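You operate a simulated robot arm through the tools that you are given. There is no shell and no other tool. Be economical: measure what you need, move in short steps, check, and stop when the job is done.

You run a simulated two-armed robot. Do the job below in one go: nothing can be reset, and whatever is moved stays where it is left.

Task
Pick up the teal dressing stone with one hand, pass it to the other hand and put it on the top of the skid stack. Set down upright: teal dressing stone.

The check looks at the end state, three seconds after you hand in, the way a careful person would. Anything else that was tipped, shoved, dropped, spilled or broken makes it a failure.

Robot
Two 7-joint arms with two-finger parallel grippers on one trunk, on a base that drives. Base frame: it is fixed to the floor where the robot stands at the start and does not move with it; the origin is under the middle of the robot, x ahead of it, y to its left, z up. Readings come in mm, degrees, newtons and seconds.
The left shoulder is at the start at [60, 189, 1228], the right one opposite. With the tool pointing down near the work surface each hand reaches from about 100 to 640 mm from the robot's upright axis, wherever it stands, measured 20 degrees to its own side. Places, roughly: top of the skid stack [1500, -500, 600]. Payload 3.43 kg a hand.
The tool frame of a hand sits at the grasp point between the pads (the TCP): z along the fingers, y along the line on which they close. The tips reach 30 mm beyond it. Largest opening 94 mm; finger width 28, thickness 10; the body of the gripper, 50 by 96 mm, starts 55 mm behind the TCP.
Orientation is that of the tool frame in the base frame, as a unit quaternion [w, x, y, z]. With the fingers straight down and closing along the base's y, the tool's x points along the base's -x, its y along +y and its z along -z.

Tools
- The arms move only by the tool drive_tool. It takes "left_steps", "right_steps" or both (then of equal length, played together; a hand with none holds still); each is a list that holds one entry, the list of rows, each a list of 7 numbers: the shift along the tool's x, y, z in units of 200 mm (1.0 is 200 mm), then the turn, a rotation vector about the tool's x, y, z in units of 120 degrees (1.0 is 120 degrees), then the finger opening in mm, from 0 to 94. In form: [[[dx, dy, dz, rx, ry, rz, claw], ...]]. A call has 1 to 10 rows; each row is the pose to reach, as a shift and turn from the pose commanded when the call began, along the tool's axes at that moment. A call with a number of a shift or a turn outside -1 to 1 is refused whole. Rows are played at 5 a second. More than 50 mm and 8.6 degrees between two rows, or a gripper value outside its range, and nothing of the call is played. A pose out of reach is approached as far as the arm can. The call stops where the force on the tool passes 40 N (or 10 N more than at its start, if that is more) or the arm is blocked; 0.2 s more then pass. The fingers move at their own pace (about 153 mm/s each) and stop on an object; they squeeze with about 44 N. The grip force told is the motor's: it shows also when the fingers shut on nothing. Time passes only in rows, and 0.2 s behind the last, so rows that repeat a pose let the fingers close. The reply holds the time, the measured pose of the TCP, the force on the tool along the base axes, the opening and the grip force, in the units named above and with some noise, with the torque about the TCP (base axes, N m) and any sound that the robot's microphone picked up.
- Cameras (640 x 400 px; columns grow to the right, rows downward): "scene" is now at [13.3, -14.9, 1772.1]; the picture's right is [-0.22, -0.98, 0.00], its down [-0.78, 0.17, -0.60] and it looks along [0.58, -0.13, -0.80] (base axes); focal length 286 px, centre (320, 200). "left" rides on the left gripper at [76, -14, -102] in its tool frame; the picture's right is [0.18, 0.98, 0.00], its down [-0.75, 0.14, -0.64] and it looks along [-0.63, 0.12, 0.77] (tool axes); focal length 243 px, centre (320, 200). "right" rides on the right gripper at [76, 14, -103] in its tool frame; the picture's right is [-0.18, 0.98, 0.00], its down [-0.75, -0.14, -0.64] and it looks along [-0.63, -0.12, 0.77] (tool axes); focal length 243 px, centre (320, 200). There is no depth. A picture from a camera that has moved, and an enlarged one, comes with that camera's place and axes in the base frame and with its lens.
- camera(camera): a new picture of that camera. No time passes.
- slide_trunk(by): slides the trunk up (or, below 0, down) by that many mm; the arms and the scene camera ride with it, the base frame stays. It gives what a move gives, with no picture.
- steer(legs): drives the robot by 1 to 6 legs, each [ahead, left, turn to the left] in mm, mm and degrees, along the robot's own axes; the way and the turn of a leg run together, so that a leg with both is an arc; at most 1500 mm and 180 degrees a leg. The arms and the cameras ride along, it lands a little off, and it stops where it bumps. It gives what a move gives.
- head_to(pan, tilt): turns the head with the scene camera to pan (to the left, within 86 degrees either way) and tilt (down, from -29 to 69), counted from straight ahead of the robot. It gives what a move gives.
- inspect(camera, box): a new picture of the part [left, top, right, bottom] of that camera's present view, enlarged. No time passes.
- sign_off(): hands the job in; it is judged then, once.

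Go step by step. Nothing tells you exact positions but the pictures and the camera data: compare them with the known pose of the tool, close in by small moves and look again before you grip or let go. The budget is 120 turns and 88 pictures, counting those below and the enlarged ones. Unless the task says otherwise, let go and move clear before handing in, and close with one line.

The tools are called after "Emit:" by a JSON object that holds its "method" and its "body". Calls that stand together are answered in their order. drive_tool: Moves the arms, as the interface text tells. Its arguments: {"type":"object","properties":{"left_steps":{"type":"array","items":{"type":"array","items":{"type":"array","items":{"type":"number"}}}},"right_steps":{"type":"array","items":{"type":"array","items":{"type":"array","items":{"type":"number"}}}}},"required":[]} The other tools are called the same way: slide_trunk (by) slides the trunk up or down; steer (legs) drives the base; head_to (pan, tilt) turns the head that bears the scene camera; camera (camera) takes a picture; inspect (camera, box) takes an enlarged picture of a part of a camera's view; sign_off () hands the job in.

At the start:

```text
time_s: 0.0
left_eef_pos: [392.8, 124.7, 1170.3]
left_ee_rot: [0.0, 0.0, 1.0, 0.0]
left_contact_force: [-0.1, 0.1, -0.5]
left_moment: [0.02, -0.01, 0.0]
left_finger_gap: 94.0
left_gripper_force: 0.1
right_eef_pos: [360.0, -203.7, 1132.5]
right_ee_rot: [0.0, 0.001, 1.0, 0.0]
right_contact_force: [0.0, -0.5, -0.1]
right_moment: [0.04, 0.01, -0.01]
right_finger_gap: 94.1
right_gripper_force: 0.0
trunk travel left (down, up): [-900.0, 90.0]
robot x, y, heading: [-2.9, -3.3, 0.1]
head pan, tilt: [-12.5, 53.3]
```

scene: 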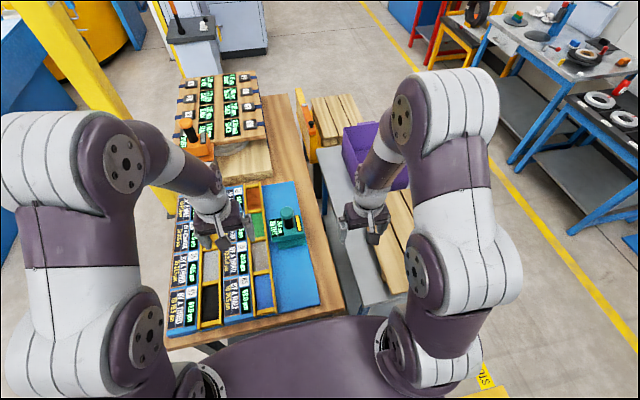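
right: 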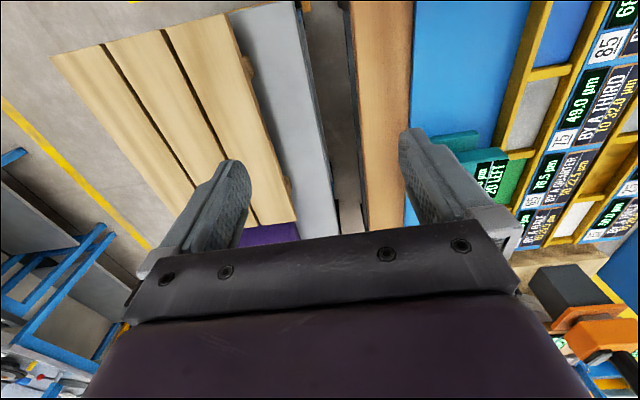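
left: 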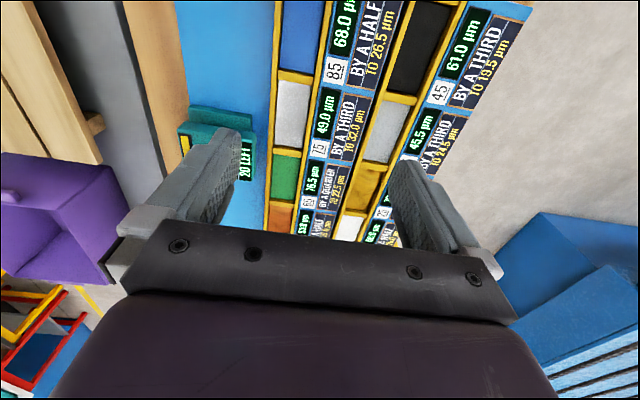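

I see a teal block with a knob-like top on a blue mat near scene pixel (287,228). I'll enlarge it and look toward the skid stack.

Emit:
{"method": "inspect", "body": {"camera": "scene", "box": [230, 170, 350, 260]}}

Emit:
{"method": "inspect", "body": {"camera": "scene", "box": [280, 70, 440, 220]}}

Emit:
{"method": "inspect", "body": {"camera": "left", "box": [120, 80, 320, 240]}}

```text
4.44 times, centred on (290, 215) of scene
camera zoom: at [13.3, -14.9, 1772.1], right [-0.22, -0.98, 0.0], down [-0.78, 0.17, -0.6], along [0.58, -0.13, -0.8], focal length 1270 px, centre (453, 133)
```

zoom: 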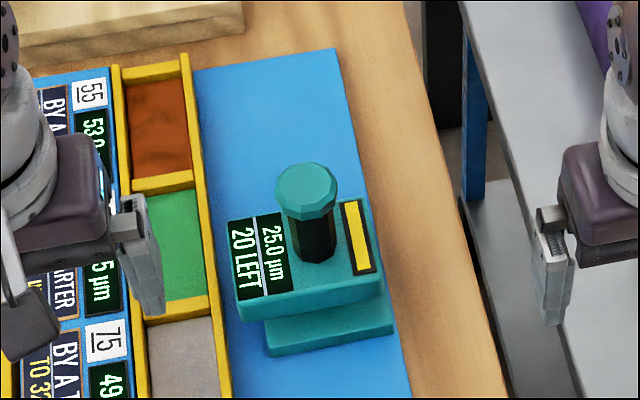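

```text
2.67 times, centred on (360, 145) of scene
camera zoom: at [13.3, -14.9, 1772.1], right [-0.22, -0.98, 0.0], down [-0.78, 0.17, -0.6], along [0.58, -0.13, -0.8], focal length 762 px, centre (213, 347)
```

zoom: 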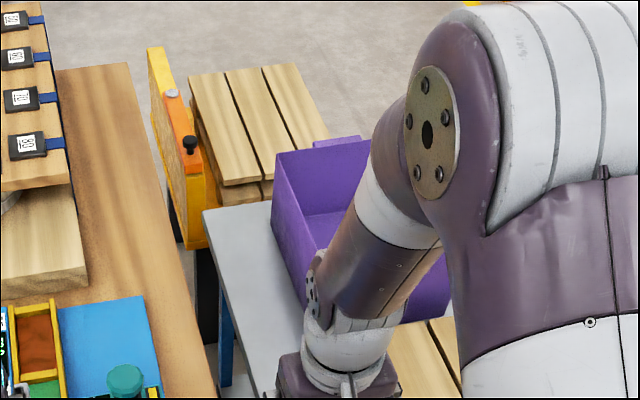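

```text
2.50 times, centred on (220, 160) of left
camera zoom: at [317.4, 109.5, 1272.0], right [-0.18, 0.98, 0.0], down [0.75, 0.14, 0.64], along [0.63, 0.12, -0.77], focal length 606 px, centre (570, 300)
```

zoom: 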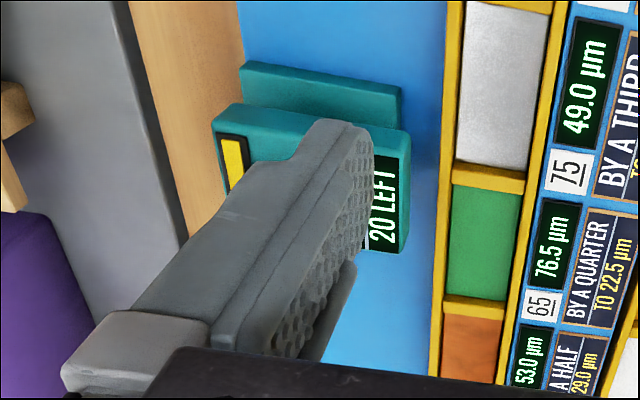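

The stone has a two-tier teal base, a black stem and a teal knob. I'll shift the left hand so its camera looks at the stone between the fingers.

Emit:
{"method": "drive_tool", "body": {"left_steps": [[[0.1, -0.2, 0, 0, 0, 0, 94], [0.2, -0.4, 0, 0, 0, 0, 94], [0.3, -0.55, 0, 0, 0, 0, 94], [0.4, -0.65, 0, 0, 0, 0, 94]]]}}

Emit:
{"method": "camera", "body": {"camera": "left"}}

Emit:
{"method": "camera", "body": {"camera": "scene"}}

```text
time_s: 1.0
left_eef_pos: [313.1, -7.6, 1168.6]
left_ee_rot: [-0.001, 0.0, 1.0, 0.0]
left_contact_force: [0.1, -0.3, -0.3]
left_moment: [-0.01, 0.02, -0.02]
left_finger_gap: 93.9
left_gripper_force: 0.2
right_eef_pos: [357.4, -204.7, 1131.8]
right_ee_rot: [0.0, 0.0, 1.0, 0.001]
right_contact_force: [0.7, -0.1, 0.7]
right_moment: [-0.03, -0.01, 0.01]
right_finger_gap: 94.1
right_gripper_force: 0.1
trunk travel left (down, up): [-900.0, 90.0]
robot x, y, heading: [-3.3, 0.3, 0.2]
head pan, tilt: [-12.5, 53.3]
```

```text
81 pictures are left
camera left: at [235.9, -22.0, 1271.6], right [-0.18, 0.98, 0.0], down [0.75, 0.14, 0.64], along [0.63, 0.12, -0.77], focal length 243 px, centre (320, 200)
```

left: 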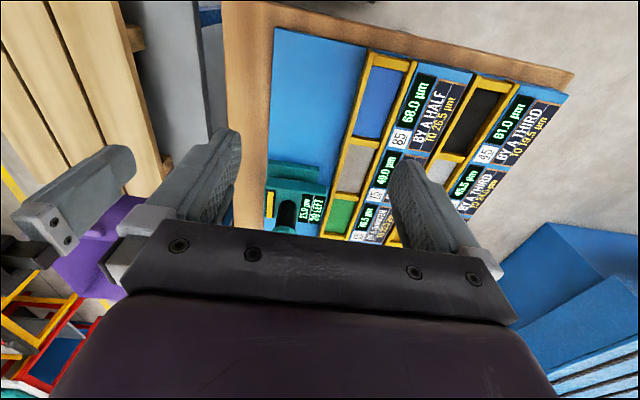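

```text
80 pictures are left
camera scene: at [11.9, -15.9, 1772.1], right [-0.22, -0.98, 0.0], down [-0.78, 0.17, -0.6], along [0.58, -0.13, -0.8], focal length 286 px, centre (320, 200)
```

scene: 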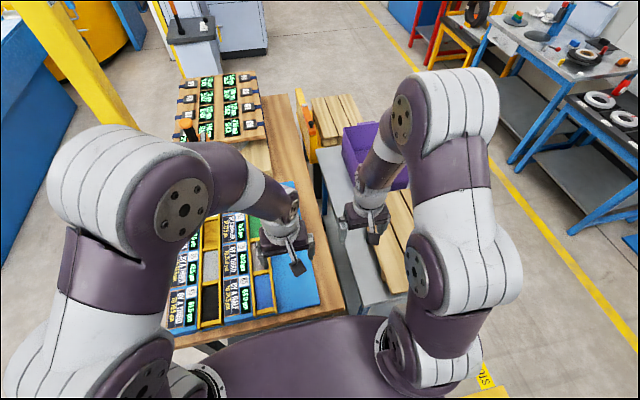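

The stone is hidden behind the gripper, so I'll move the hand forward to bring it up into the image.

Emit:
{"method": "drive_tool", "body": {"left_steps": [[[-0.2, 0, 0, 0, 0, 0, 94], [-0.4, 0, 0, 0, 0, 0, 94], [-0.6, 0, 0, 0, 0, 0, 94], [-0.75, 0, 0, 0, 0, 0, 94]]]}}

Emit:
{"method": "inspect", "body": {"camera": "left", "box": [190, 0, 450, 162]}}

Emit:
{"method": "camera", "body": {"camera": "right"}}

```text
time_s: 2.0
left_eef_pos: [463.3, -3.3, 1168.2]
left_ee_rot: [-0.001, 0.0, 1.0, 0.0]
left_contact_force: [0.0, -0.5, -1.0]
left_moment: [0.0, 0.0, 0.02]
left_finger_gap: 94.1
left_gripper_force: 0.0
right_eef_pos: [359.8, -203.2, 1133.6]
right_ee_rot: [-0.002, 0.0, 1.0, 0.0]
right_contact_force: [0.4, -0.6, -0.1]
right_moment: [0.01, 0.03, -0.02]
right_finger_gap: 94.0
right_gripper_force: 0.1
trunk travel left (down, up): [-900.0, 90.0]
robot x, y, heading: [-1.0, -1.1, 0.2]
head pan, tilt: [-12.5, 53.3]
```

```text
2.46 times, centred on (320, 81) of left
camera zoom: at [387.7, -19.1, 1271.9], right [-0.18, 0.98, 0.0], down [0.75, 0.14, 0.64], along [0.63, 0.12, -0.77], focal length 597 px, centre (320, 493)
```

zoom: 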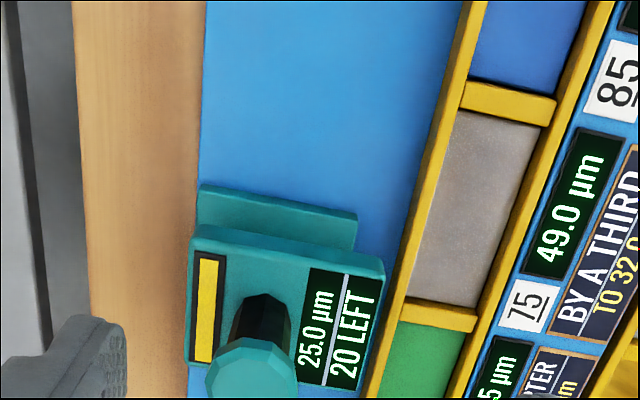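

```text
78 pictures are left
camera right: at [283.0, -189.9, 1234.8], right [0.18, 0.98, 0.0], down [0.75, -0.14, 0.64], along [0.63, -0.12, -0.77], focal length 243 px, centre (320, 200)
```

right: 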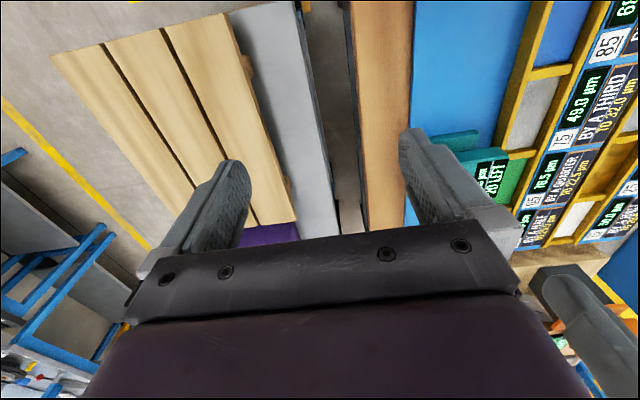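

I place the stem near (535, -22), the slab top near z≈940 and the knob top near z≈1018. The plan is for the right hand to take the stem sideways (fingers toward +y, camera up), and for the left hand then to take the knob from above, so I'll test the right hand's yaw while the left moves away.

Emit:
{"method": "drive_tool", "body": {"right_steps": [[[0, 0, 0, 0, 0, 0.07, 94], [0, 0, 0, 0, 0, 0.14, 94], [0, 0, 0, 0, 0, 0.21, 94], [0, 0, 0, 0, 0, 0.28, 94], [0, 0, 0, 0, 0, 0.35, 94], [0, 0, 0, 0, 0, 0.42, 94], [0, 0, 0, 0, 0, 0.49, 94], [0, 0, 0, 0, 0, 0.56, 94], [0, 0, 0, 0, 0, 0.63, 94], [0, 0, 0, 0, 0, 0.7, 94]]], "left_steps": [[[0.05, 0.1, 0, 0, 0, 0, 94], [0.1, 0.2, 0, 0, 0, 0, 94], [0.15, 0.3, 0, 0, 0, 0, 94], [0.2, 0.4, 0, 0, 0, 0, 94], [0.25, 0.5, 0, 0, 0, 0, 94], [0.3, 0.6, 0, 0, 0, 0, 94], [0.35, 0.7, 0, 0, 0, 0, 94], [0.4, 0.8, 0, 0, 0, 0, 94], [0.45, 0.9, 0, 0, 0, 0, 94], [0.5, 1.0, 0, 0, 0, 0, 94]]]}}

```text
time_s: 4.2
left_eef_pos: [362.3, 196.4, 1169.6]
left_ee_rot: [0.001, 0.0, 1.0, -0.001]
left_contact_force: [-0.3, 0.4, -0.3]
left_moment: [-0.02, -0.02, 0.0]
left_finger_gap: 94.3
left_gripper_force: 0.1
right_eef_pos: [359.1, -203.8, 1133.5]
right_ee_rot: [0.0, 0.67, 0.742, -0.001]
right_contact_force: [0.3, 0.2, 0.3]
right_moment: [-0.02, 0.01, 0.01]
right_finger_gap: 94.0
right_gripper_force: 0.0
trunk travel left (down, up): [-900.0, 90.0]
robot x, y, heading: [2.4, 1.6, 0.3]
head pan, tilt: [-12.5, 53.3]
```

The yaw worked. Next I'll tip the fingers toward +y so the camera ends up on top.

Emit:
{"method": "drive_tool", "body": {"right_steps": [[[0, 0, 0, 0, 0.07, 0, 94], [0, 0, 0, 0, 0.14, 0, 94], [0, 0, 0, 0, 0.21, 0, 94], [0, 0, 0, 0, 0.28, 0, 94], [0, 0, 0, 0, 0.35, 0, 94], [0, 0, 0, 0, 0.42, 0, 94], [0, 0, 0, 0, 0.49, 0, 94], [0, 0, 0, 0, 0.56, 0, 94], [0, 0, 0, 0, 0.63, 0, 94], [0, 0, 0, 0, 0.7, 0, 94]]]}}

Emit:
{"method": "camera", "body": {"camera": "right"}}

Emit:
{"method": "camera", "body": {"camera": "scene"}}

```text
time_s: 6.4
left_eef_pos: [362.3, 194.8, 1171.5]
left_ee_rot: [0.001, 0.0, 1.0, 0.001]
left_contact_force: [0.0, 0.0, 0.1]
left_moment: [0.02, 0.0, 0.01]
left_finger_gap: 93.8
left_gripper_force: 0.0
right_eef_pos: [161.5, -139.3, 1072.0]
right_ee_rot: [-0.489, 0.503, 0.556, 0.445]
right_contact_force: [-0.2, 0.0, -0.3]
right_moment: [-0.01, 0.01, 0.02]
right_finger_gap: 94.1
right_gripper_force: 0.0
right hand out of reach, approached as far as the arm can: row 6, 7, 8, 9, 10
trunk travel left (down, up): [-900.0, 90.0]
robot x, y, heading: [0.2, 0.3, -0.2]
head pan, tilt: [-12.5, 53.3]
```

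```text
77 pictures are left
camera right: at [182.1, -230.0, 1159.9], right [0.98, 0.07, -0.18], down [-0.07, -0.74, -0.67], along [-0.18, 0.67, -0.72], focal length 243 px, centre (320, 200)
```

right: 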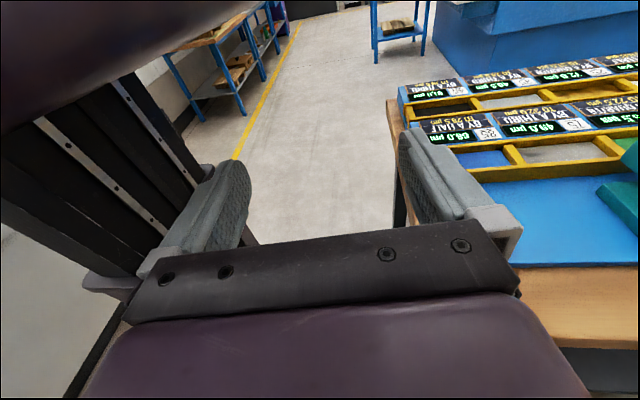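

```text
76 pictures are left
camera scene: at [11.6, -15.5, 1772.2], right [-0.22, -0.98, 0.0], down [-0.78, 0.17, -0.6], along [0.58, -0.13, -0.8], focal length 286 px, centre (320, 200)
```

scene: 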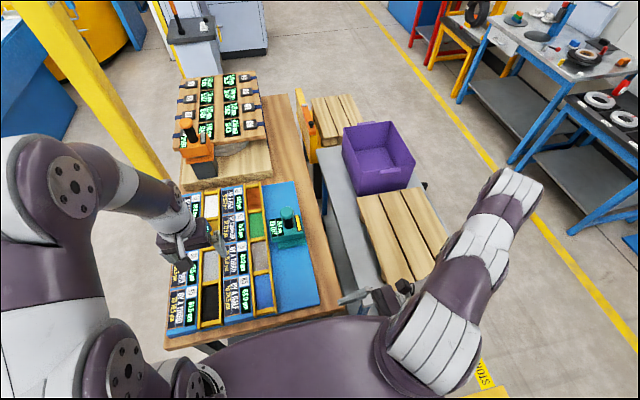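

The orientation was reached, but the position slid back toward the body. I'll move the hand forward to where the wrist has more room.

Emit:
{"method": "drive_tool", "body": {"right_steps": [[[0, 0.15, 0, 0, 0, 0, 94], [0, 0.3, 0, 0, 0, 0, 94], [0, 0.45, 0, 0, 0, 0, 94], [0, 0.6, 0, 0, 0, 0, 94], [0, 0.75, 0, 0, 0, 0, 94]]]}}

```text
time_s: 7.6
left_eef_pos: [363.4, 196.1, 1169.5]
left_ee_rot: [0.001, 0.0, 1.0, 0.0]
left_contact_force: [0.3, 0.1, -0.4]
left_moment: [-0.01, -0.01, 0.02]
left_finger_gap: 94.3
left_gripper_force: 0.1
right_eef_pos: [162.0, -125.0, 1066.7]
right_ee_rot: [-0.497, 0.498, 0.552, 0.448]
right_contact_force: [-0.6, 1.1, -0.3]
right_moment: [0.01, -0.02, 0.01]
right_finger_gap: 94.3
right_gripper_force: 0.0
right hand out of reach, approached as far as the arm can: row 1, 2, 3, 4, 5
trunk travel left (down, up): [-900.0, 90.0]
robot x, y, heading: [-0.2, -2.6, -0.1]
head pan, tilt: [-12.5, 53.3]
```

The arm is stuck at a joint limit here. I'll rotate back to top-down to free it.

Emit:
{"method": "drive_tool", "body": {"right_steps": [[[0, 0, 0, 0, -0.07, 0, 94], [0, 0, 0, 0, -0.14, 0, 94], [0, 0, 0, 0, -0.21, 0, 94], [0, 0, 0, 0, -0.28, 0, 94], [0, 0, 0, 0, -0.35, 0, 94], [0, 0, 0, 0, -0.42, 0, 94], [0, 0, 0, 0, -0.49, 0, 94], [0, 0, 0, 0, -0.56, 0, 94], [0, 0, 0, 0, -0.63, 0, 94], [0, 0, 0, 0, -0.7, 0, 94]]]}}

```text
time_s: 8.4
left_eef_pos: [363.4, 195.6, 1170.0]
left_ee_rot: [-0.001, 0.0, 1.0, -0.001]
left_contact_force: [-0.3, -0.4, -0.5]
left_moment: [0.01, 0.02, -0.03]
left_finger_gap: 93.9
left_gripper_force: 0.0
right_eef_pos: [163.3, -128.6, 1063.4]
right_ee_rot: [-0.376, 0.574, 0.641, 0.343]
right_contact_force: [3.0, -3.2, -0.9]
right_moment: [0.3, 0.22, 0.3]
right_finger_gap: 94.2
right_gripper_force: 0.0
trunk travel left (down, up): [-900.0, 90.0]
robot x, y, heading: [1.8, -1.2, -0.1]
head pan, tilt: [-12.5, 53.3]
stopped in row 3 (right hand): the force on the tool passed its limit (the readings are from after the stop); the commanded pose is now the measured one
```

A force stop fired near the body. I'll look before moving again.

Emit:
{"method": "head_to", "body": {"pan": -20, "tilt": 69}}

Emit:
{"method": "camera", "body": {"camera": "scene"}}

Emit:
{"method": "camera", "body": {"camera": "right"}}

```text
time_s: 9.2
left_eef_pos: [363.7, 195.6, 1169.3]
left_ee_rot: [0.0, 0.0, 1.0, 0.0]
left_contact_force: [0.5, 0.2, -0.7]
left_moment: [0.01, -0.01, -0.04]
left_finger_gap: 94.0
left_gripper_force: 0.1
right_eef_pos: [163.9, -130.6, 1063.5]
right_ee_rot: [-0.377, 0.574, 0.64, 0.343]
right_contact_force: [3.8, -3.3, -5.0]
right_moment: [0.69, 0.31, 0.36]
right_finger_gap: 94.1
right_gripper_force: 0.0
trunk travel left (down, up): [-900.0, 90.0]
robot x, y, heading: [2.9, -1.2, 0.2]
head pan, tilt: [-20.0, 68.8]
```

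```text
75 pictures are left
camera scene: at [-6.2, -18.5, 1754.5], right [-0.34, -0.94, 0.0], down [-0.88, 0.32, -0.36], along [0.34, -0.12, -0.93], focal length 286 px, centre (320, 200)
```

scene: 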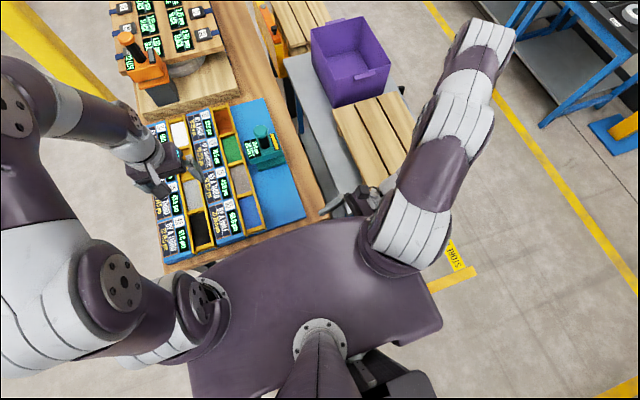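

```text
74 pictures are left
camera right: at [181.5, -181.9, 1179.0], right [0.99, 0.02, -0.16], down [-0.04, -0.93, -0.35], along [-0.15, 0.36, -0.92], focal length 243 px, centre (320, 200)
```

right: 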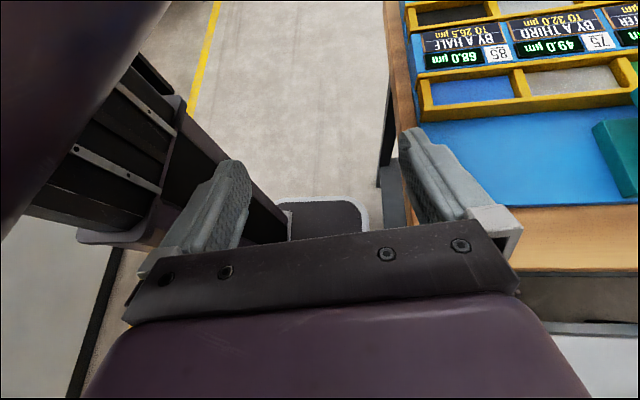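

The gripper is beside the trunk with the elbow far out in front. I'll move it straight out (+x) away from the body.

Emit:
{"method": "drive_tool", "body": {"right_steps": [[[0, 0.1, 0, 0, 0, 0, 94], [0, 0.2, 0, 0, 0, 0, 94], [0, 0.3, 0, 0, -0.03, 0, 94], [0, 0.4, 0, 0, -0.07, 0, 94], [0, 0.5, 0, 0, -0.12, 0, 94], [0, 0.6, 0, 0, -0.18, 0, 94]]]}}

```text
time_s: 10.6
left_eef_pos: [363.5, 196.6, 1169.4]
left_ee_rot: [-0.001, -0.001, 1.0, -0.001]
left_contact_force: [-0.7, 0.7, -0.3]
left_moment: [-0.04, 0.0, -0.01]
left_finger_gap: 93.9
left_gripper_force: 0.1
right_eef_pos: [283.1, -114.7, 1064.6]
right_ee_rot: [-0.248, 0.629, 0.7, 0.229]
right_contact_force: [1.0, 0.2, -0.9]
right_moment: [0.01, -0.01, -0.01]
right_finger_gap: 94.2
right_gripper_force: 0.0
trunk travel left (down, up): [-900.0, 90.0]
robot x, y, heading: [-0.0, 0.3, -0.0]
head pan, tilt: [-20.0, 68.8]
```

It is free now. I'll bring it out to about (500, -165, 1125), keeping the tilt.

Emit:
{"method": "drive_tool", "body": {"right_steps": [[[-0.015, 0.165, -0.075, 0, 0, 0, 94], [-0.03, 0.33, -0.15, 0, 0, 0, 94], [-0.045, 0.5, -0.225, 0, 0, 0, 94], [-0.06, 0.665, -0.3, 0, 0, 0, 94], [-0.08, 0.83, -0.38, 0, 0, 0, 94], [-0.095, 1.0, -0.455, 0, 0, 0, 94]]]}}

```text
time_s: 11.9
left_eef_pos: [364.3, 194.0, 1170.4]
left_ee_rot: [-0.001, 0.0, 1.0, -0.001]
left_contact_force: [-0.4, 0.0, -0.2]
left_moment: [-0.01, 0.0, 0.03]
left_finger_gap: 94.2
left_gripper_force: 0.1
right_eef_pos: [472.2, -161.3, 1114.5]
right_ee_rot: [-0.251, 0.629, 0.699, 0.229]
right_contact_force: [0.9, -0.9, -0.5]
right_moment: [-0.02, -0.02, -0.01]
right_finger_gap: 93.9
right_gripper_force: 0.0
right hand out of reach, approached as far as the arm can: row 6
trunk travel left (down, up): [-900.0, 90.0]
robot x, y, heading: [-1.0, 2.5, 0.1]
head pan, tilt: [-20.0, 68.8]
```

This sideways wrist configuration is limited, so I'm changing plan. The left hand will take the stem pointing forward, pitched about 20° down, and the right will take the knob from above. First I'll untilt the right hand and pull it back while the left goes forward and pitches up.

Emit:
{"method": "drive_tool", "body": {"right_steps": [[[0, -0.1, 0, 0, -0.066, 0, 94], [0, -0.2, 0, 0, -0.132, 0, 94], [0, -0.3, 0, 0, -0.198, 0, 94], [0, -0.4, 0, 0, -0.264, 0, 94], [0, -0.5, 0, 0, -0.33, 0, 94]]], "left_steps": [[[-0.15, -0.1, 0, 0, 0, 0, 94], [-0.3, -0.2, 0, 0, 0, 0, 94], [-0.45, -0.3, 0, 0, 0, 0, 94], [-0.6, -0.4, 0, 0, 0, 0, 94], [-0.75, -0.5, 0, 0, 0, 0, 94]]]}}

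```text
time_s: 13.2
left_eef_pos: [514.9, 94.7, 1168.5]
left_ee_rot: [-0.001, 0.0, 1.0, 0.001]
left_contact_force: [-0.2, 0.0, 0.6]
left_moment: [0.0, 0.0, -0.01]
left_finger_gap: 94.1
left_gripper_force: 0.1
right_eef_pos: [372.5, -170.8, 1114.1]
right_ee_rot: [0.003, 0.669, 0.744, 0.003]
right_contact_force: [1.3, 0.2, -0.4]
right_moment: [0.0, 0.0, -0.01]
right_finger_gap: 94.1
right_gripper_force: 0.0
trunk travel left (down, up): [-900.0, 90.0]
robot x, y, heading: [-3.6, -1.3, -0.3]
head pan, tilt: [-20.0, 68.8]
```

Now I'll pitch the left hand up by 70° so its fingers point forward.

Emit:
{"method": "drive_tool", "body": {"left_steps": [[[0, 0, 0, 0, -0.058, 0, 94], [0, 0, 0, 0, -0.117, 0, 94], [0, 0, 0, 0, -0.175, 0, 94], [0, 0, 0, 0, -0.233, 0, 94], [0, 0, 0, 0, -0.292, 0, 94], [0, 0, 0, 0, -0.35, 0, 94], [0, 0, 0, 0, -0.408, 0, 94], [0, 0, 0, 0, -0.467, 0, 94], [0, 0, 0, 0, -0.525, 0, 94], [0, 0, 0, 0, -0.583, 0, 94]]]}}

Emit:
{"method": "camera", "body": {"camera": "left"}}

Emit:
{"method": "camera", "body": {"camera": "scene"}}

Emit:
{"method": "camera", "body": {"camera": "right"}}

```text
time_s: 15.3
left_eef_pos: [514.8, 95.2, 1169.0]
left_ee_rot: [0.574, -0.001, 0.819, 0.001]
left_contact_force: [1.3, -0.9, 0.2]
left_moment: [0.03, 0.02, -0.01]
left_finger_gap: 94.1
left_gripper_force: 0.2
left hand out of reach, approached as far as the arm can: row 7
right_eef_pos: [373.2, -171.1, 1113.0]
right_ee_rot: [0.001, 0.668, 0.744, 0.003]
right_contact_force: [-0.4, 0.4, 0.7]
right_moment: [-0.01, -0.01, 0.02]
right_finger_gap: 94.0
right_gripper_force: 0.0
trunk travel left (down, up): [-900.0, 90.0]
robot x, y, heading: [0.7, -5.0, -0.1]
head pan, tilt: [-20.0, 68.8]
```

```text
73 pictures are left
camera left: at [391.8, 79.5, 1132.9], right [-0.06, 0.98, -0.17], down [-0.35, 0.14, 0.93], along [0.94, 0.12, 0.33], focal length 243 px, centre (320, 200)
```

left: 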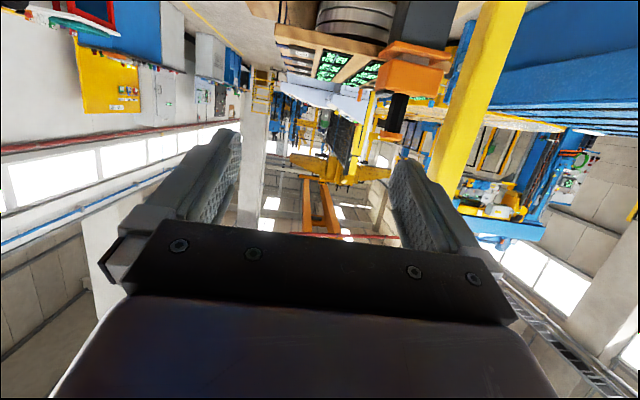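

```text
72 pictures are left
camera scene: at [-4.8, -18.4, 1754.5], right [-0.34, -0.94, 0.0], down [-0.88, 0.32, -0.36], along [0.34, -0.12, -0.93], focal length 286 px, centre (320, 200)
```

scene: 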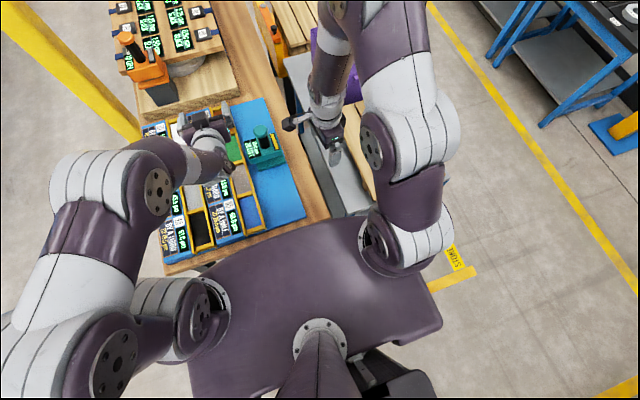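

```text
71 pictures are left
camera right: at [376.6, -94.9, 1216.1], right [1.0, -0.08, 0.01], down [-0.06, -0.77, 0.64], along [-0.05, -0.64, -0.77], focal length 243 px, centre (320, 200)
```

right: 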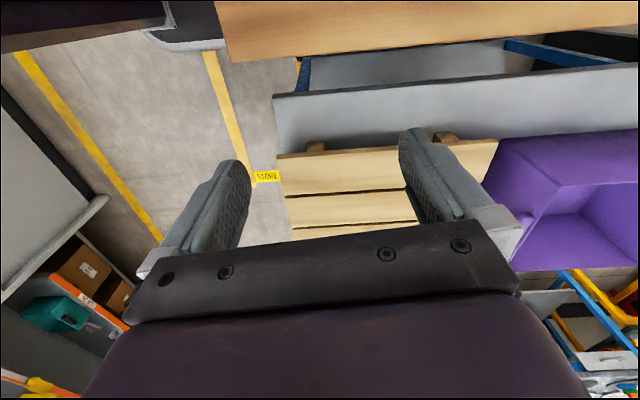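

The left hand holds the forward-pointing pose well. I'll bring it back and down in front of the stone, where its camera can see the stone's profile.

Emit:
{"method": "drive_tool", "body": {"left_steps": [[[0.149, -0.0975, -0.048, 0, 0, 0, 94], [0.299, -0.195, -0.096, 0, 0, 0, 94], [0.448, -0.2925, -0.1435, 0, 0, 0, 94], [0.597, -0.39, -0.191, 0, 0, 0, 94], [0.747, -0.4875, -0.239, 0, 0, 0, 94], [0.896, -0.585, -0.287, 0, 0, 0, 94]]]}}

Emit:
{"method": "camera", "body": {"camera": "left"}}

Emit:
{"method": "camera", "body": {"camera": "scene"}}

```text
time_s: 16.8
left_eef_pos: [456.3, -50.9, 1033.9]
left_ee_rot: [0.554, 0.001, 0.833, -0.001]
left_contact_force: [0.3, 0.8, 0.4]
left_moment: [-0.01, 0.0, 0.01]
left_finger_gap: 94.0
left_gripper_force: 0.1
left hand out of reach, approached as far as the arm can: row 2, 3, 4, 5, 6
right_eef_pos: [370.8, -171.2, 1113.9]
right_ee_rot: [0.002, 0.668, 0.744, 0.003]
right_contact_force: [-0.4, 0.0, 0.6]
right_moment: [0.0, -0.01, -0.03]
right_finger_gap: 93.7
right_gripper_force: 0.1
trunk travel left (down, up): [-900.0, 90.0]
robot x, y, heading: [-0.1, 2.3, -0.4]
head pan, tilt: [-20.0, 68.8]
```

```text
70 pictures are left
camera left: at [330.6, -64.9, 1003.3], right [-0.07, 0.98, -0.17], down [-0.3, 0.14, 0.94], along [0.95, 0.11, 0.29], focal length 243 px, centre (320, 200)
```

left: 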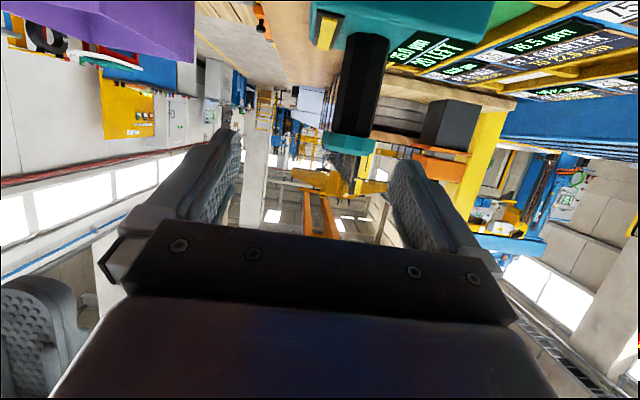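

```text
69 pictures are left
camera scene: at [-6.5, -19.4, 1754.5], right [-0.34, -0.94, 0.0], down [-0.88, 0.32, -0.36], along [0.34, -0.12, -0.93], focal length 286 px, centre (320, 200)
```

scene: 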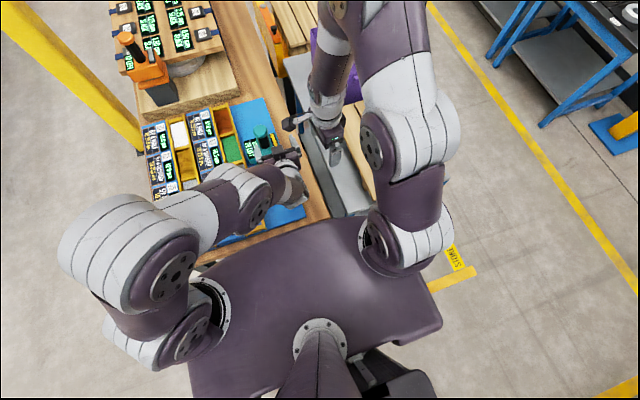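

The left camera, which sees upside down here, shows the stem about 33 mm wide, running from z≈944 to 1005 at y≈-25. I'll drop to stem height just in front of it.

Emit:
{"method": "drive_tool", "body": {"left_steps": [[[0.07, 0.043, 0.075, 0, 0, 0, 94], [0.14, 0.087, 0.15, 0, 0, 0, 94], [0.21, 0.13, 0.224, 0, 0, 0, 94], [0.21, 0.13, 0.224, 0, 0, 0, 94]]]}}

Emit:
{"method": "camera", "body": {"camera": "left"}}

Emit:
{"method": "inspect", "body": {"camera": "scene", "box": [200, 90, 340, 210]}}

```text
time_s: 17.8
left_eef_pos: [486.2, -22.6, 978.3]
left_ee_rot: [0.572, 0.0, 0.821, 0.0]
left_contact_force: [-0.6, 0.0, 0.1]
left_moment: [0.02, 0.0, -0.02]
left_finger_gap: 93.9
left_gripper_force: 0.1
left hand out of reach, approached as far as the arm can: row 1, 2, 3, 4
right_eef_pos: [371.4, -172.4, 1114.4]
right_ee_rot: [0.001, 0.669, 0.744, 0.003]
right_contact_force: [-0.2, -0.7, -0.4]
right_moment: [-0.03, 0.01, -0.03]
right_finger_gap: 94.2
right_gripper_force: 0.1
trunk travel left (down, up): [-900.0, 90.0]
robot x, y, heading: [-0.0, 1.0, -0.2]
head pan, tilt: [-20.0, 68.8]
```

```text
68 pictures are left
camera left: at [363.8, -38.6, 942.1], right [-0.06, 0.98, -0.17], down [-0.34, 0.14, 0.93], along [0.94, 0.12, 0.33], focal length 243 px, centre (320, 200)
```

left: 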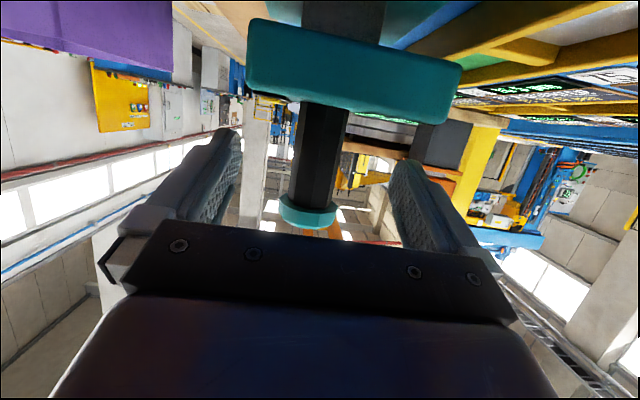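

```text
3.33 times, centred on (270, 150) of scene
camera zoom: at [-5.9, -18.4, 1754.5], right [-0.34, -0.94, 0.0], down [-0.88, 0.32, -0.36], along [0.34, -0.12, -0.93], focal length 953 px, centre (487, 367)
```

zoom: 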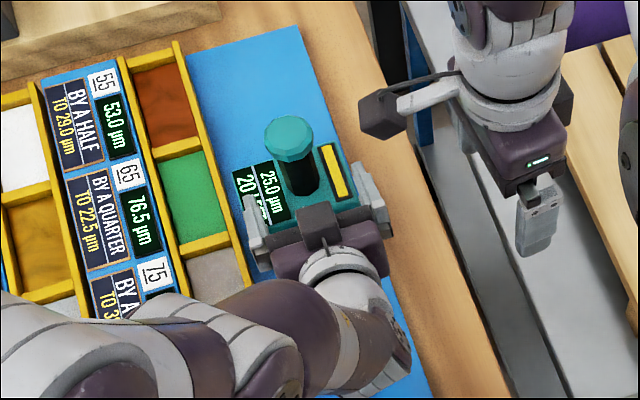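

The stem is centred between the fingers. I'll advance about 45 mm in small steps.

Emit:
{"method": "drive_tool", "body": {"left_steps": [[[-0.023, 0, 0.072, 0, 0, 0, 94], [-0.046, 0, 0.144, 0, 0, 0, 94], [-0.068, 0, 0.215, 0, 0, 0, 94], [-0.068, 0, 0.215, 0, 0, 0, 94]]]}}

Emit:
{"method": "camera", "body": {"camera": "left"}}

Emit:
{"method": "inspect", "body": {"camera": "scene", "box": [220, 100, 320, 180]}}

```text
time_s: 18.8
left_eef_pos: [531.8, -22.9, 975.4]
left_ee_rot: [0.573, -0.001, 0.819, 0.001]
left_contact_force: [-0.7, 0.4, -0.9]
left_moment: [-0.04, 0.02, -0.01]
left_finger_gap: 93.9
left_gripper_force: 0.0
right_eef_pos: [371.2, -170.9, 1114.3]
right_ee_rot: [0.002, 0.668, 0.744, 0.003]
right_contact_force: [0.6, -0.4, -0.3]
right_moment: [0.02, 0.01, -0.03]
right_finger_gap: 94.0
right_gripper_force: 0.2
trunk travel left (down, up): [-900.0, 90.0]
robot x, y, heading: [-4.4, -1.3, -0.1]
head pan, tilt: [-20.0, 68.8]
```

```text
66 pictures are left
camera left: at [408.4, -38.3, 939.4], right [-0.06, 0.98, -0.17], down [-0.34, 0.14, 0.93], along [0.94, 0.12, 0.33], focal length 243 px, centre (320, 200)
```

left: 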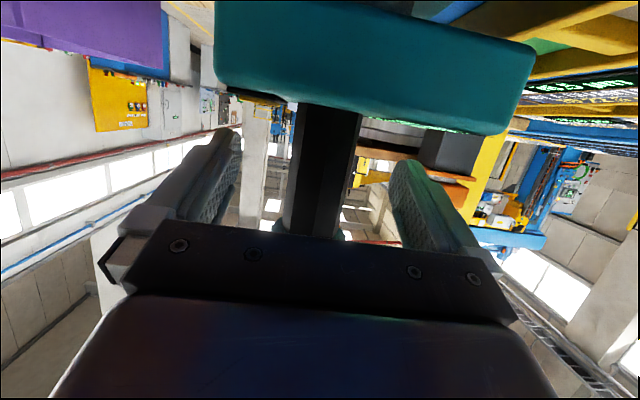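

```text
5.00 times, centred on (270, 140) of scene
camera zoom: at [-6.4, -17.9, 1754.5], right [-0.34, -0.94, 0.0], down [-0.88, 0.32, -0.36], along [0.34, -0.12, -0.93], focal length 1429 px, centre (570, 500)
```

zoom: 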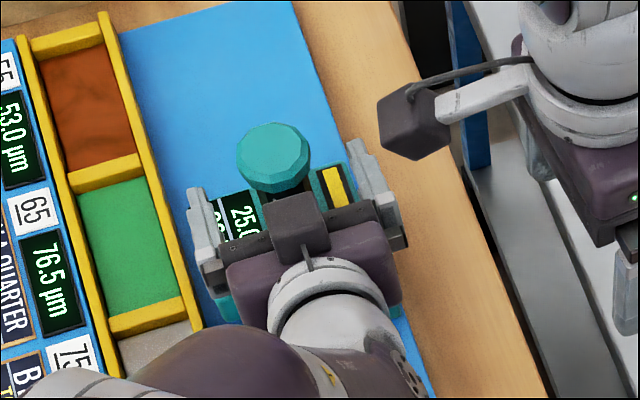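

The stem sits between the pads, so I'll close the left hand.

Emit:
{"method": "drive_tool", "body": {"left_steps": [[[0, 0, 0, 0, 0, 0, 60], [0, 0, 0, 0, 0, 0, 45], [0, 0, 0, 0, 0, 0, 36], [0, 0, 0, 0, 0, 0, 20], [0, 0, 0, 0, 0, 0, 10], [0, 0, 0, 0, 0, 0, 10]]]}}

Emit:
{"method": "camera", "body": {"camera": "left"}}

```text
time_s: 20.1
left_eef_pos: [530.2, -23.7, 975.8]
left_ee_rot: [0.573, 0.0, 0.819, 0.0]
left_contact_force: [-0.7, -2.2, 0.7]
left_moment: [-0.06, -0.01, -0.01]
left_finger_gap: 36.0
left_gripper_force: 43.8
right_eef_pos: [370.7, -171.1, 1113.8]
right_ee_rot: [0.001, 0.668, 0.744, 0.003]
right_contact_force: [0.9, 0.1, 0.4]
right_moment: [0.01, -0.03, 0.02]
right_finger_gap: 93.8
right_gripper_force: 0.2
trunk travel left (down, up): [-900.0, 90.0]
robot x, y, heading: [0.3, 2.0, 0.2]
head pan, tilt: [-20.0, 68.8]
```

```text
64 pictures are left
camera left: at [408.3, -38.7, 939.5], right [-0.06, 0.98, -0.17], down [-0.34, 0.14, 0.93], along [0.94, 0.12, 0.33], focal length 243 px, centre (320, 200)
```

left: 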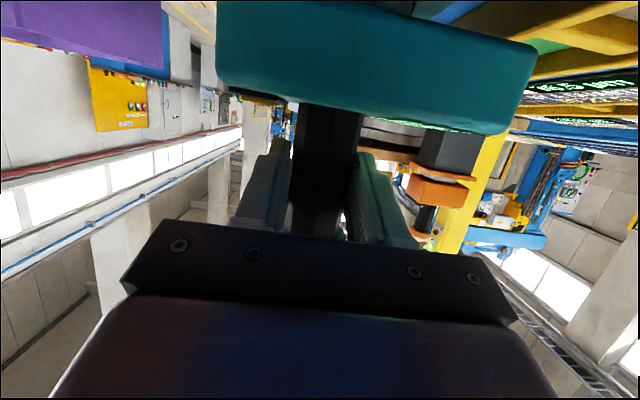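

It is gripped at 36 mm. I'll lift straight up about 110 mm.

Emit:
{"method": "drive_tool", "body": {"left_steps": [[[-0.047, 0, -0.017, 0, 0, 0, 10], [-0.14, 0, -0.051, 0, 0, 0, 10], [-0.235, 0, -0.086, 0, 0, 0, 10], [-0.33, 0, -0.12, 0, 0, 0, 10], [-0.42, 0, -0.154, 0, 0, 0, 10], [-0.517, 0, -0.188, 0, 0, 0, 10]]]}}

Emit:
{"method": "camera", "body": {"camera": "scene"}}

Emit:
{"method": "camera", "body": {"camera": "left"}}

```text
time_s: 21.6
left_eef_pos: [530.7, -24.4, 1085.0]
left_ee_rot: [0.573, 0.0, 0.819, 0.0]
left_contact_force: [-0.5, -0.4, -7.6]
left_moment: [0.02, 0.09, -0.02]
left_finger_gap: 33.7
left_gripper_force: 44.5
right_eef_pos: [370.8, -171.6, 1114.2]
right_ee_rot: [0.002, 0.669, 0.743, 0.002]
right_contact_force: [0.6, -0.1, 0.0]
right_moment: [0.02, 0.0, -0.02]
right_finger_gap: 94.2
right_gripper_force: 0.1
trunk travel left (down, up): [-900.0, 90.0]
robot x, y, heading: [0.7, 1.2, 0.3]
head pan, tilt: [-20.0, 68.8]
```

```text
63 pictures are left
camera scene: at [-5.8, -17.9, 1754.4], right [-0.34, -0.94, 0.0], down [-0.88, 0.32, -0.36], along [0.34, -0.12, -0.93], focal length 286 px, centre (320, 200)
```

scene: 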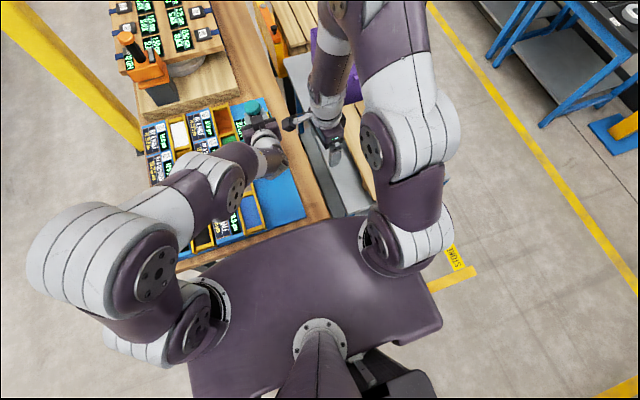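

```text
62 pictures are left
camera left: at [408.1, -38.5, 1048.9], right [-0.06, 0.98, -0.17], down [-0.34, 0.14, 0.93], along [0.94, 0.12, 0.33], focal length 243 px, centre (320, 200)
```

left: 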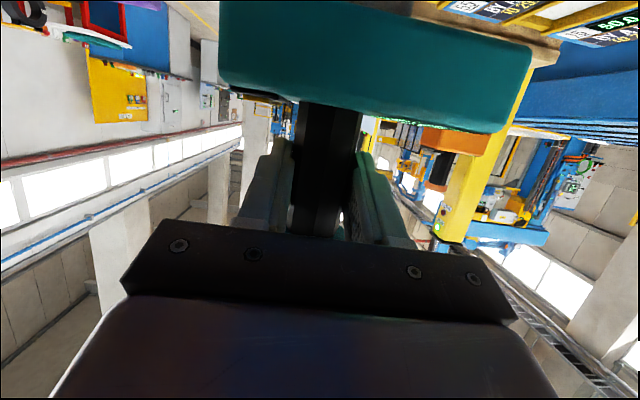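

The stone is held, about 0.7 kg, with the knob at roughly (533, -25, 1114–1132). I'll raise the right hand and bring it around to the right of the knob, above its level.

Emit:
{"method": "drive_tool", "body": {"right_steps": [[[0, 0, -0.2, 0, 0, 0, 94], [0, 0, -0.4, 0, 0, 0, 94], [-0.021, 0.2, -0.42, 0, 0, 0, 94], [-0.043, 0.4, -0.42, 0, 0, 0, 94], [-0.064, 0.6, -0.42, 0, 0, 0, 94], [-0.085, 0.805, -0.42, 0, 0, 0, 94], [0.1, 0.824, -0.42, 0, 0, 0, 94], [0.25, 0.84, -0.42, 0, 0, 0, 94], [0.44, 0.86, -0.42, 0, 0, 0, 94]]]}}

Emit:
{"method": "camera", "body": {"camera": "right"}}

Emit:
{"method": "camera", "body": {"camera": "scene"}}

```text
time_s: 23.6
left_eef_pos: [533.1, -23.8, 1084.8]
left_ee_rot: [0.572, 0.0, 0.82, 0.0]
left_contact_force: [-0.3, 0.4, -7.8]
left_moment: [0.0, 0.06, -0.01]
left_finger_gap: 33.8
left_gripper_force: 43.7
right_eef_pos: [535.8, -65.2, 1197.4]
right_ee_rot: [0.002, 0.669, 0.744, 0.001]
right_contact_force: [0.4, 0.1, -0.5]
right_moment: [0.0, 0.02, 0.01]
right_finger_gap: 94.1
right_gripper_force: 0.0
trunk travel left (down, up): [-900.0, 90.0]
robot x, y, heading: [-0.6, -1.3, -0.0]
head pan, tilt: [-20.0, 68.8]
```

```text
61 pictures are left
camera right: at [539.3, 11.4, 1299.6], right [1.0, -0.08, 0.0], down [-0.06, -0.77, 0.64], along [-0.05, -0.64, -0.77], focal length 243 px, centre (320, 200)
```

right: 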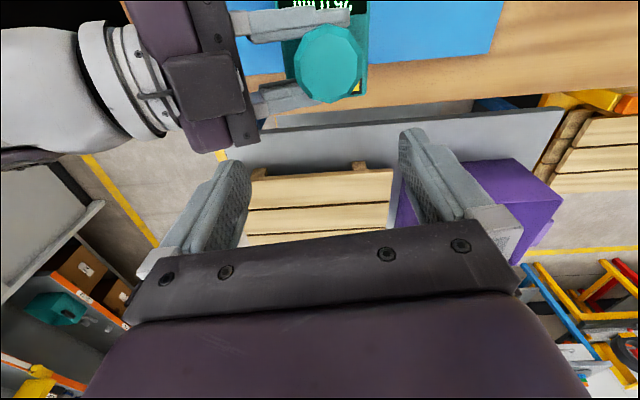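

```text
60 pictures are left
camera scene: at [-3.4, -16.9, 1754.5], right [-0.34, -0.94, 0.0], down [-0.88, 0.32, -0.36], along [0.34, -0.12, -0.93], focal length 286 px, centre (320, 200)
```

scene: 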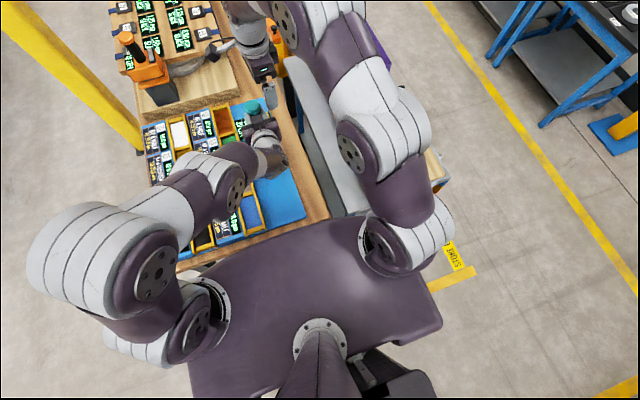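

Knob seen at about (541, -20). A box on the left gripper's top reaches about x≈495, z≈1157 and would foul a finger in this yaw. I'll rotate the right hand back so it closes along y, going slightly higher while turning.

Emit:
{"method": "drive_tool", "body": {"right_steps": [[[0, 0, -0.1, 0, 0, 0, 90], [0, 0, -0.15, 0, 0, -0.07, 80], [0, 0, -0.15, 0, 0, -0.14, 80], [0, 0, -0.15, 0, 0, -0.21, 80], [0, 0, -0.15, 0, 0, -0.28, 80], [0, 0, -0.15, 0, 0, -0.35, 80], [0, 0, -0.15, 0, 0, -0.42, 80], [0, 0, -0.15, 0, 0, -0.49, 80], [0, 0, -0.15, 0, 0, -0.56, 80], [0, 0, -0.15, 0, 0, -0.63, 80]]]}}

Emit:
{"method": "camera", "body": {"camera": "right"}}

```text
time_s: 25.8
left_eef_pos: [532.0, -23.2, 1085.3]
left_ee_rot: [0.573, -0.001, 0.82, 0.001]
left_contact_force: [0.0, 0.5, -7.1]
left_moment: [-0.02, 0.05, 0.01]
left_finger_gap: 33.4
left_gripper_force: 44.0
right_eef_pos: [523.0, -68.4, 1218.7]
right_ee_rot: [0.003, 0.071, 0.997, 0.001]
right_contact_force: [0.1, -0.1, 0.0]
right_moment: [-0.01, -0.02, 0.0]
right_finger_gap: 79.6
right_gripper_force: 0.0
right hand out of reach, approached as far as the arm can: row 1, 2, 3, 4, 5, 6, 7, 8, 9, 10
trunk travel left (down, up): [-900.0, 90.0]
robot x, y, heading: [1.9, 1.0, -0.1]
head pan, tilt: [-20.0, 68.8]
```

```text
59 pictures are left
camera right: at [447.1, -44.5, 1320.3], right [0.32, 0.95, 0.0], down [0.72, -0.25, 0.65], along [0.61, -0.2, -0.76], focal length 243 px, centre (320, 200)
```

right: 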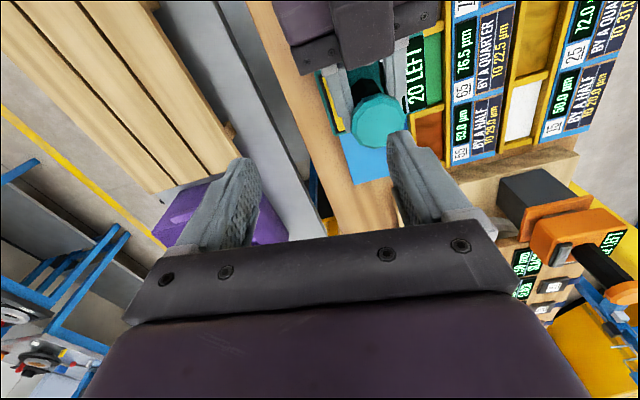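

The knob is at about (540, -21). I'll centre the right hand over it at z≈1190, then check.

Emit:
{"method": "drive_tool", "body": {"right_steps": [[[-0.025, 0.12, 0.04, 0, 0, 0, 80], [-0.05, 0.245, 0.08, 0, 0, 0, 80], [-0.05, 0.245, 0.14, 0, 0, 0, 80], [-0.05, 0.245, 0.14, 0, 0, 0, 80]]]}}

Emit:
{"method": "camera", "body": {"camera": "right"}}

Emit:
{"method": "inspect", "body": {"camera": "scene", "box": [200, 50, 340, 180]}}

```text
time_s: 26.8
left_eef_pos: [531.8, -24.6, 1085.1]
left_ee_rot: [0.573, -0.001, 0.819, 0.001]
left_contact_force: [0.1, 0.4, -6.4]
left_moment: [-0.01, 0.08, 0.01]
left_finger_gap: 33.5
left_gripper_force: 44.0
right_eef_pos: [535.6, -23.0, 1186.4]
right_ee_rot: [0.003, 0.072, 0.997, 0.002]
right_contact_force: [1.4, -0.3, 0.6]
right_moment: [0.01, -0.01, 0.02]
right_finger_gap: 80.2
right_gripper_force: 0.0
right hand out of reach, approached as far as the arm can: row 1, 2, 3, 4
trunk travel left (down, up): [-900.0, 90.0]
robot x, y, heading: [-1.6, -0.5, -0.0]
head pan, tilt: [-20.0, 68.8]
```

```text
58 pictures are left
camera right: at [460.5, 1.5, 1288.8], right [0.32, 0.95, 0.0], down [0.72, -0.25, 0.65], along [0.61, -0.21, -0.76], focal length 243 px, centre (320, 200)
```

right: 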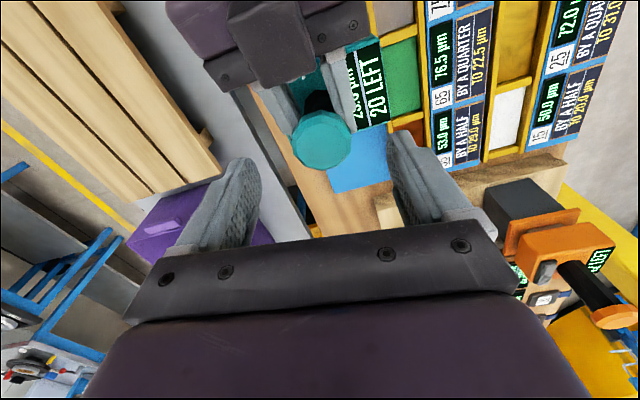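

```text
3.08 times, centred on (270, 115) of scene
camera zoom: at [-5.0, -18.0, 1754.5], right [-0.34, -0.94, 0.0], down [-0.88, 0.32, -0.36], along [0.34, -0.12, -0.93], focal length 879 px, centre (474, 462)
```

zoom: 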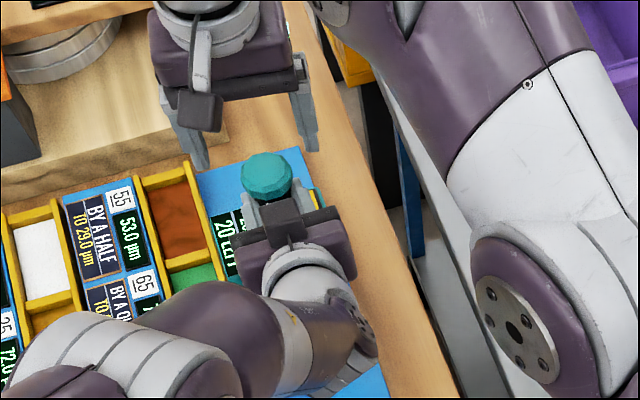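

Knob centred under the right hand. I'll descend about 47 mm with open fingers.

Emit:
{"method": "drive_tool", "body": {"right_steps": [[[-0.01, 0, 0.06, 0, 0, 0, 80], [-0.01, 0, 0.12, 0, 0, 0, 80], [-0.01, 0, 0.18, 0, 0, 0, 80], [-0.01, 0, 0.235, 0, 0, 0, 80], [-0.01, 0, 0.235, 0, 0, 0, 80]]]}}

Emit:
{"method": "camera", "body": {"camera": "right"}}

Emit:
{"method": "inspect", "body": {"camera": "scene", "box": [210, 60, 310, 150]}}

Emit:
{"method": "camera", "body": {"camera": "left"}}

```text
time_s: 27.9
left_eef_pos: [529.8, -23.6, 1086.3]
left_ee_rot: [0.573, 0.0, 0.82, 0.0]
left_contact_force: [0.7, 0.9, -7.3]
left_moment: [0.01, 0.1, 0.01]
left_finger_gap: 33.2
left_gripper_force: 43.8
right_eef_pos: [537.0, -22.4, 1140.2]
right_ee_rot: [0.002, 0.073, 0.997, 0.003]
right_contact_force: [0.4, 0.7, 0.0]
right_moment: [0.01, 0.03, -0.02]
right_finger_gap: 79.7
right_gripper_force: 0.1
trunk travel left (down, up): [-900.0, 90.0]
robot x, y, heading: [1.9, 1.2, 0.3]
head pan, tilt: [-20.0, 68.8]
```

```text
56 pictures are left
camera right: at [462.3, 1.3, 1241.8], right [0.32, 0.95, 0.0], down [0.72, -0.25, 0.65], along [0.61, -0.21, -0.76], focal length 243 px, centre (320, 200)
```

right: 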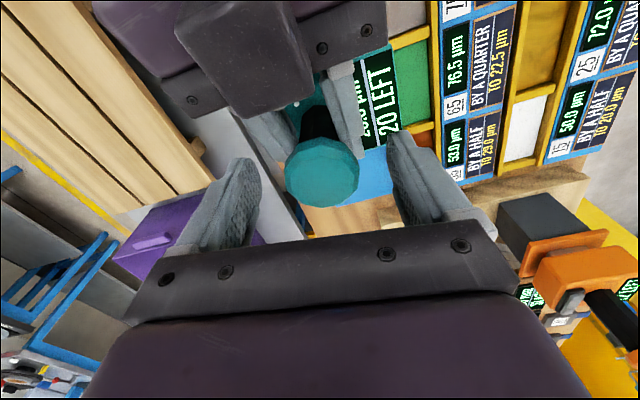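

```text
4.44 times, centred on (260, 105) of scene
camera zoom: at [-5.2, -18.0, 1754.5], right [-0.34, -0.94, 0.0], down [-0.88, 0.32, -0.36], along [0.34, -0.12, -0.93], focal length 1270 px, centre (587, 622)
```

zoom: 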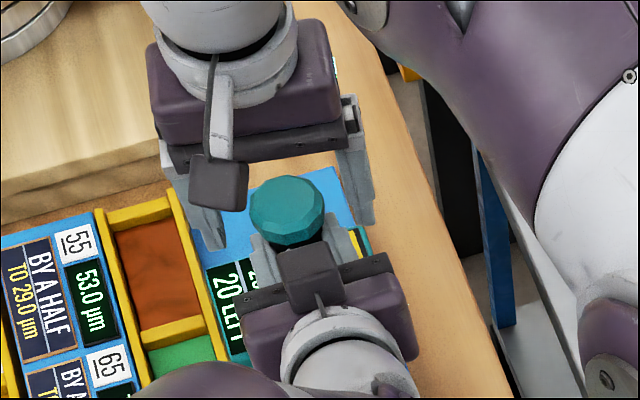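

```text
54 pictures are left
camera left: at [408.8, -38.9, 1048.9], right [-0.06, 0.98, -0.17], down [-0.34, 0.14, 0.93], along [0.94, 0.12, 0.33], focal length 243 px, centre (320, 200)
```

left: 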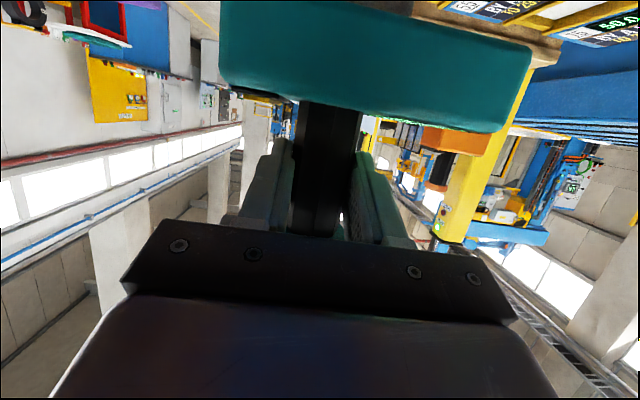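

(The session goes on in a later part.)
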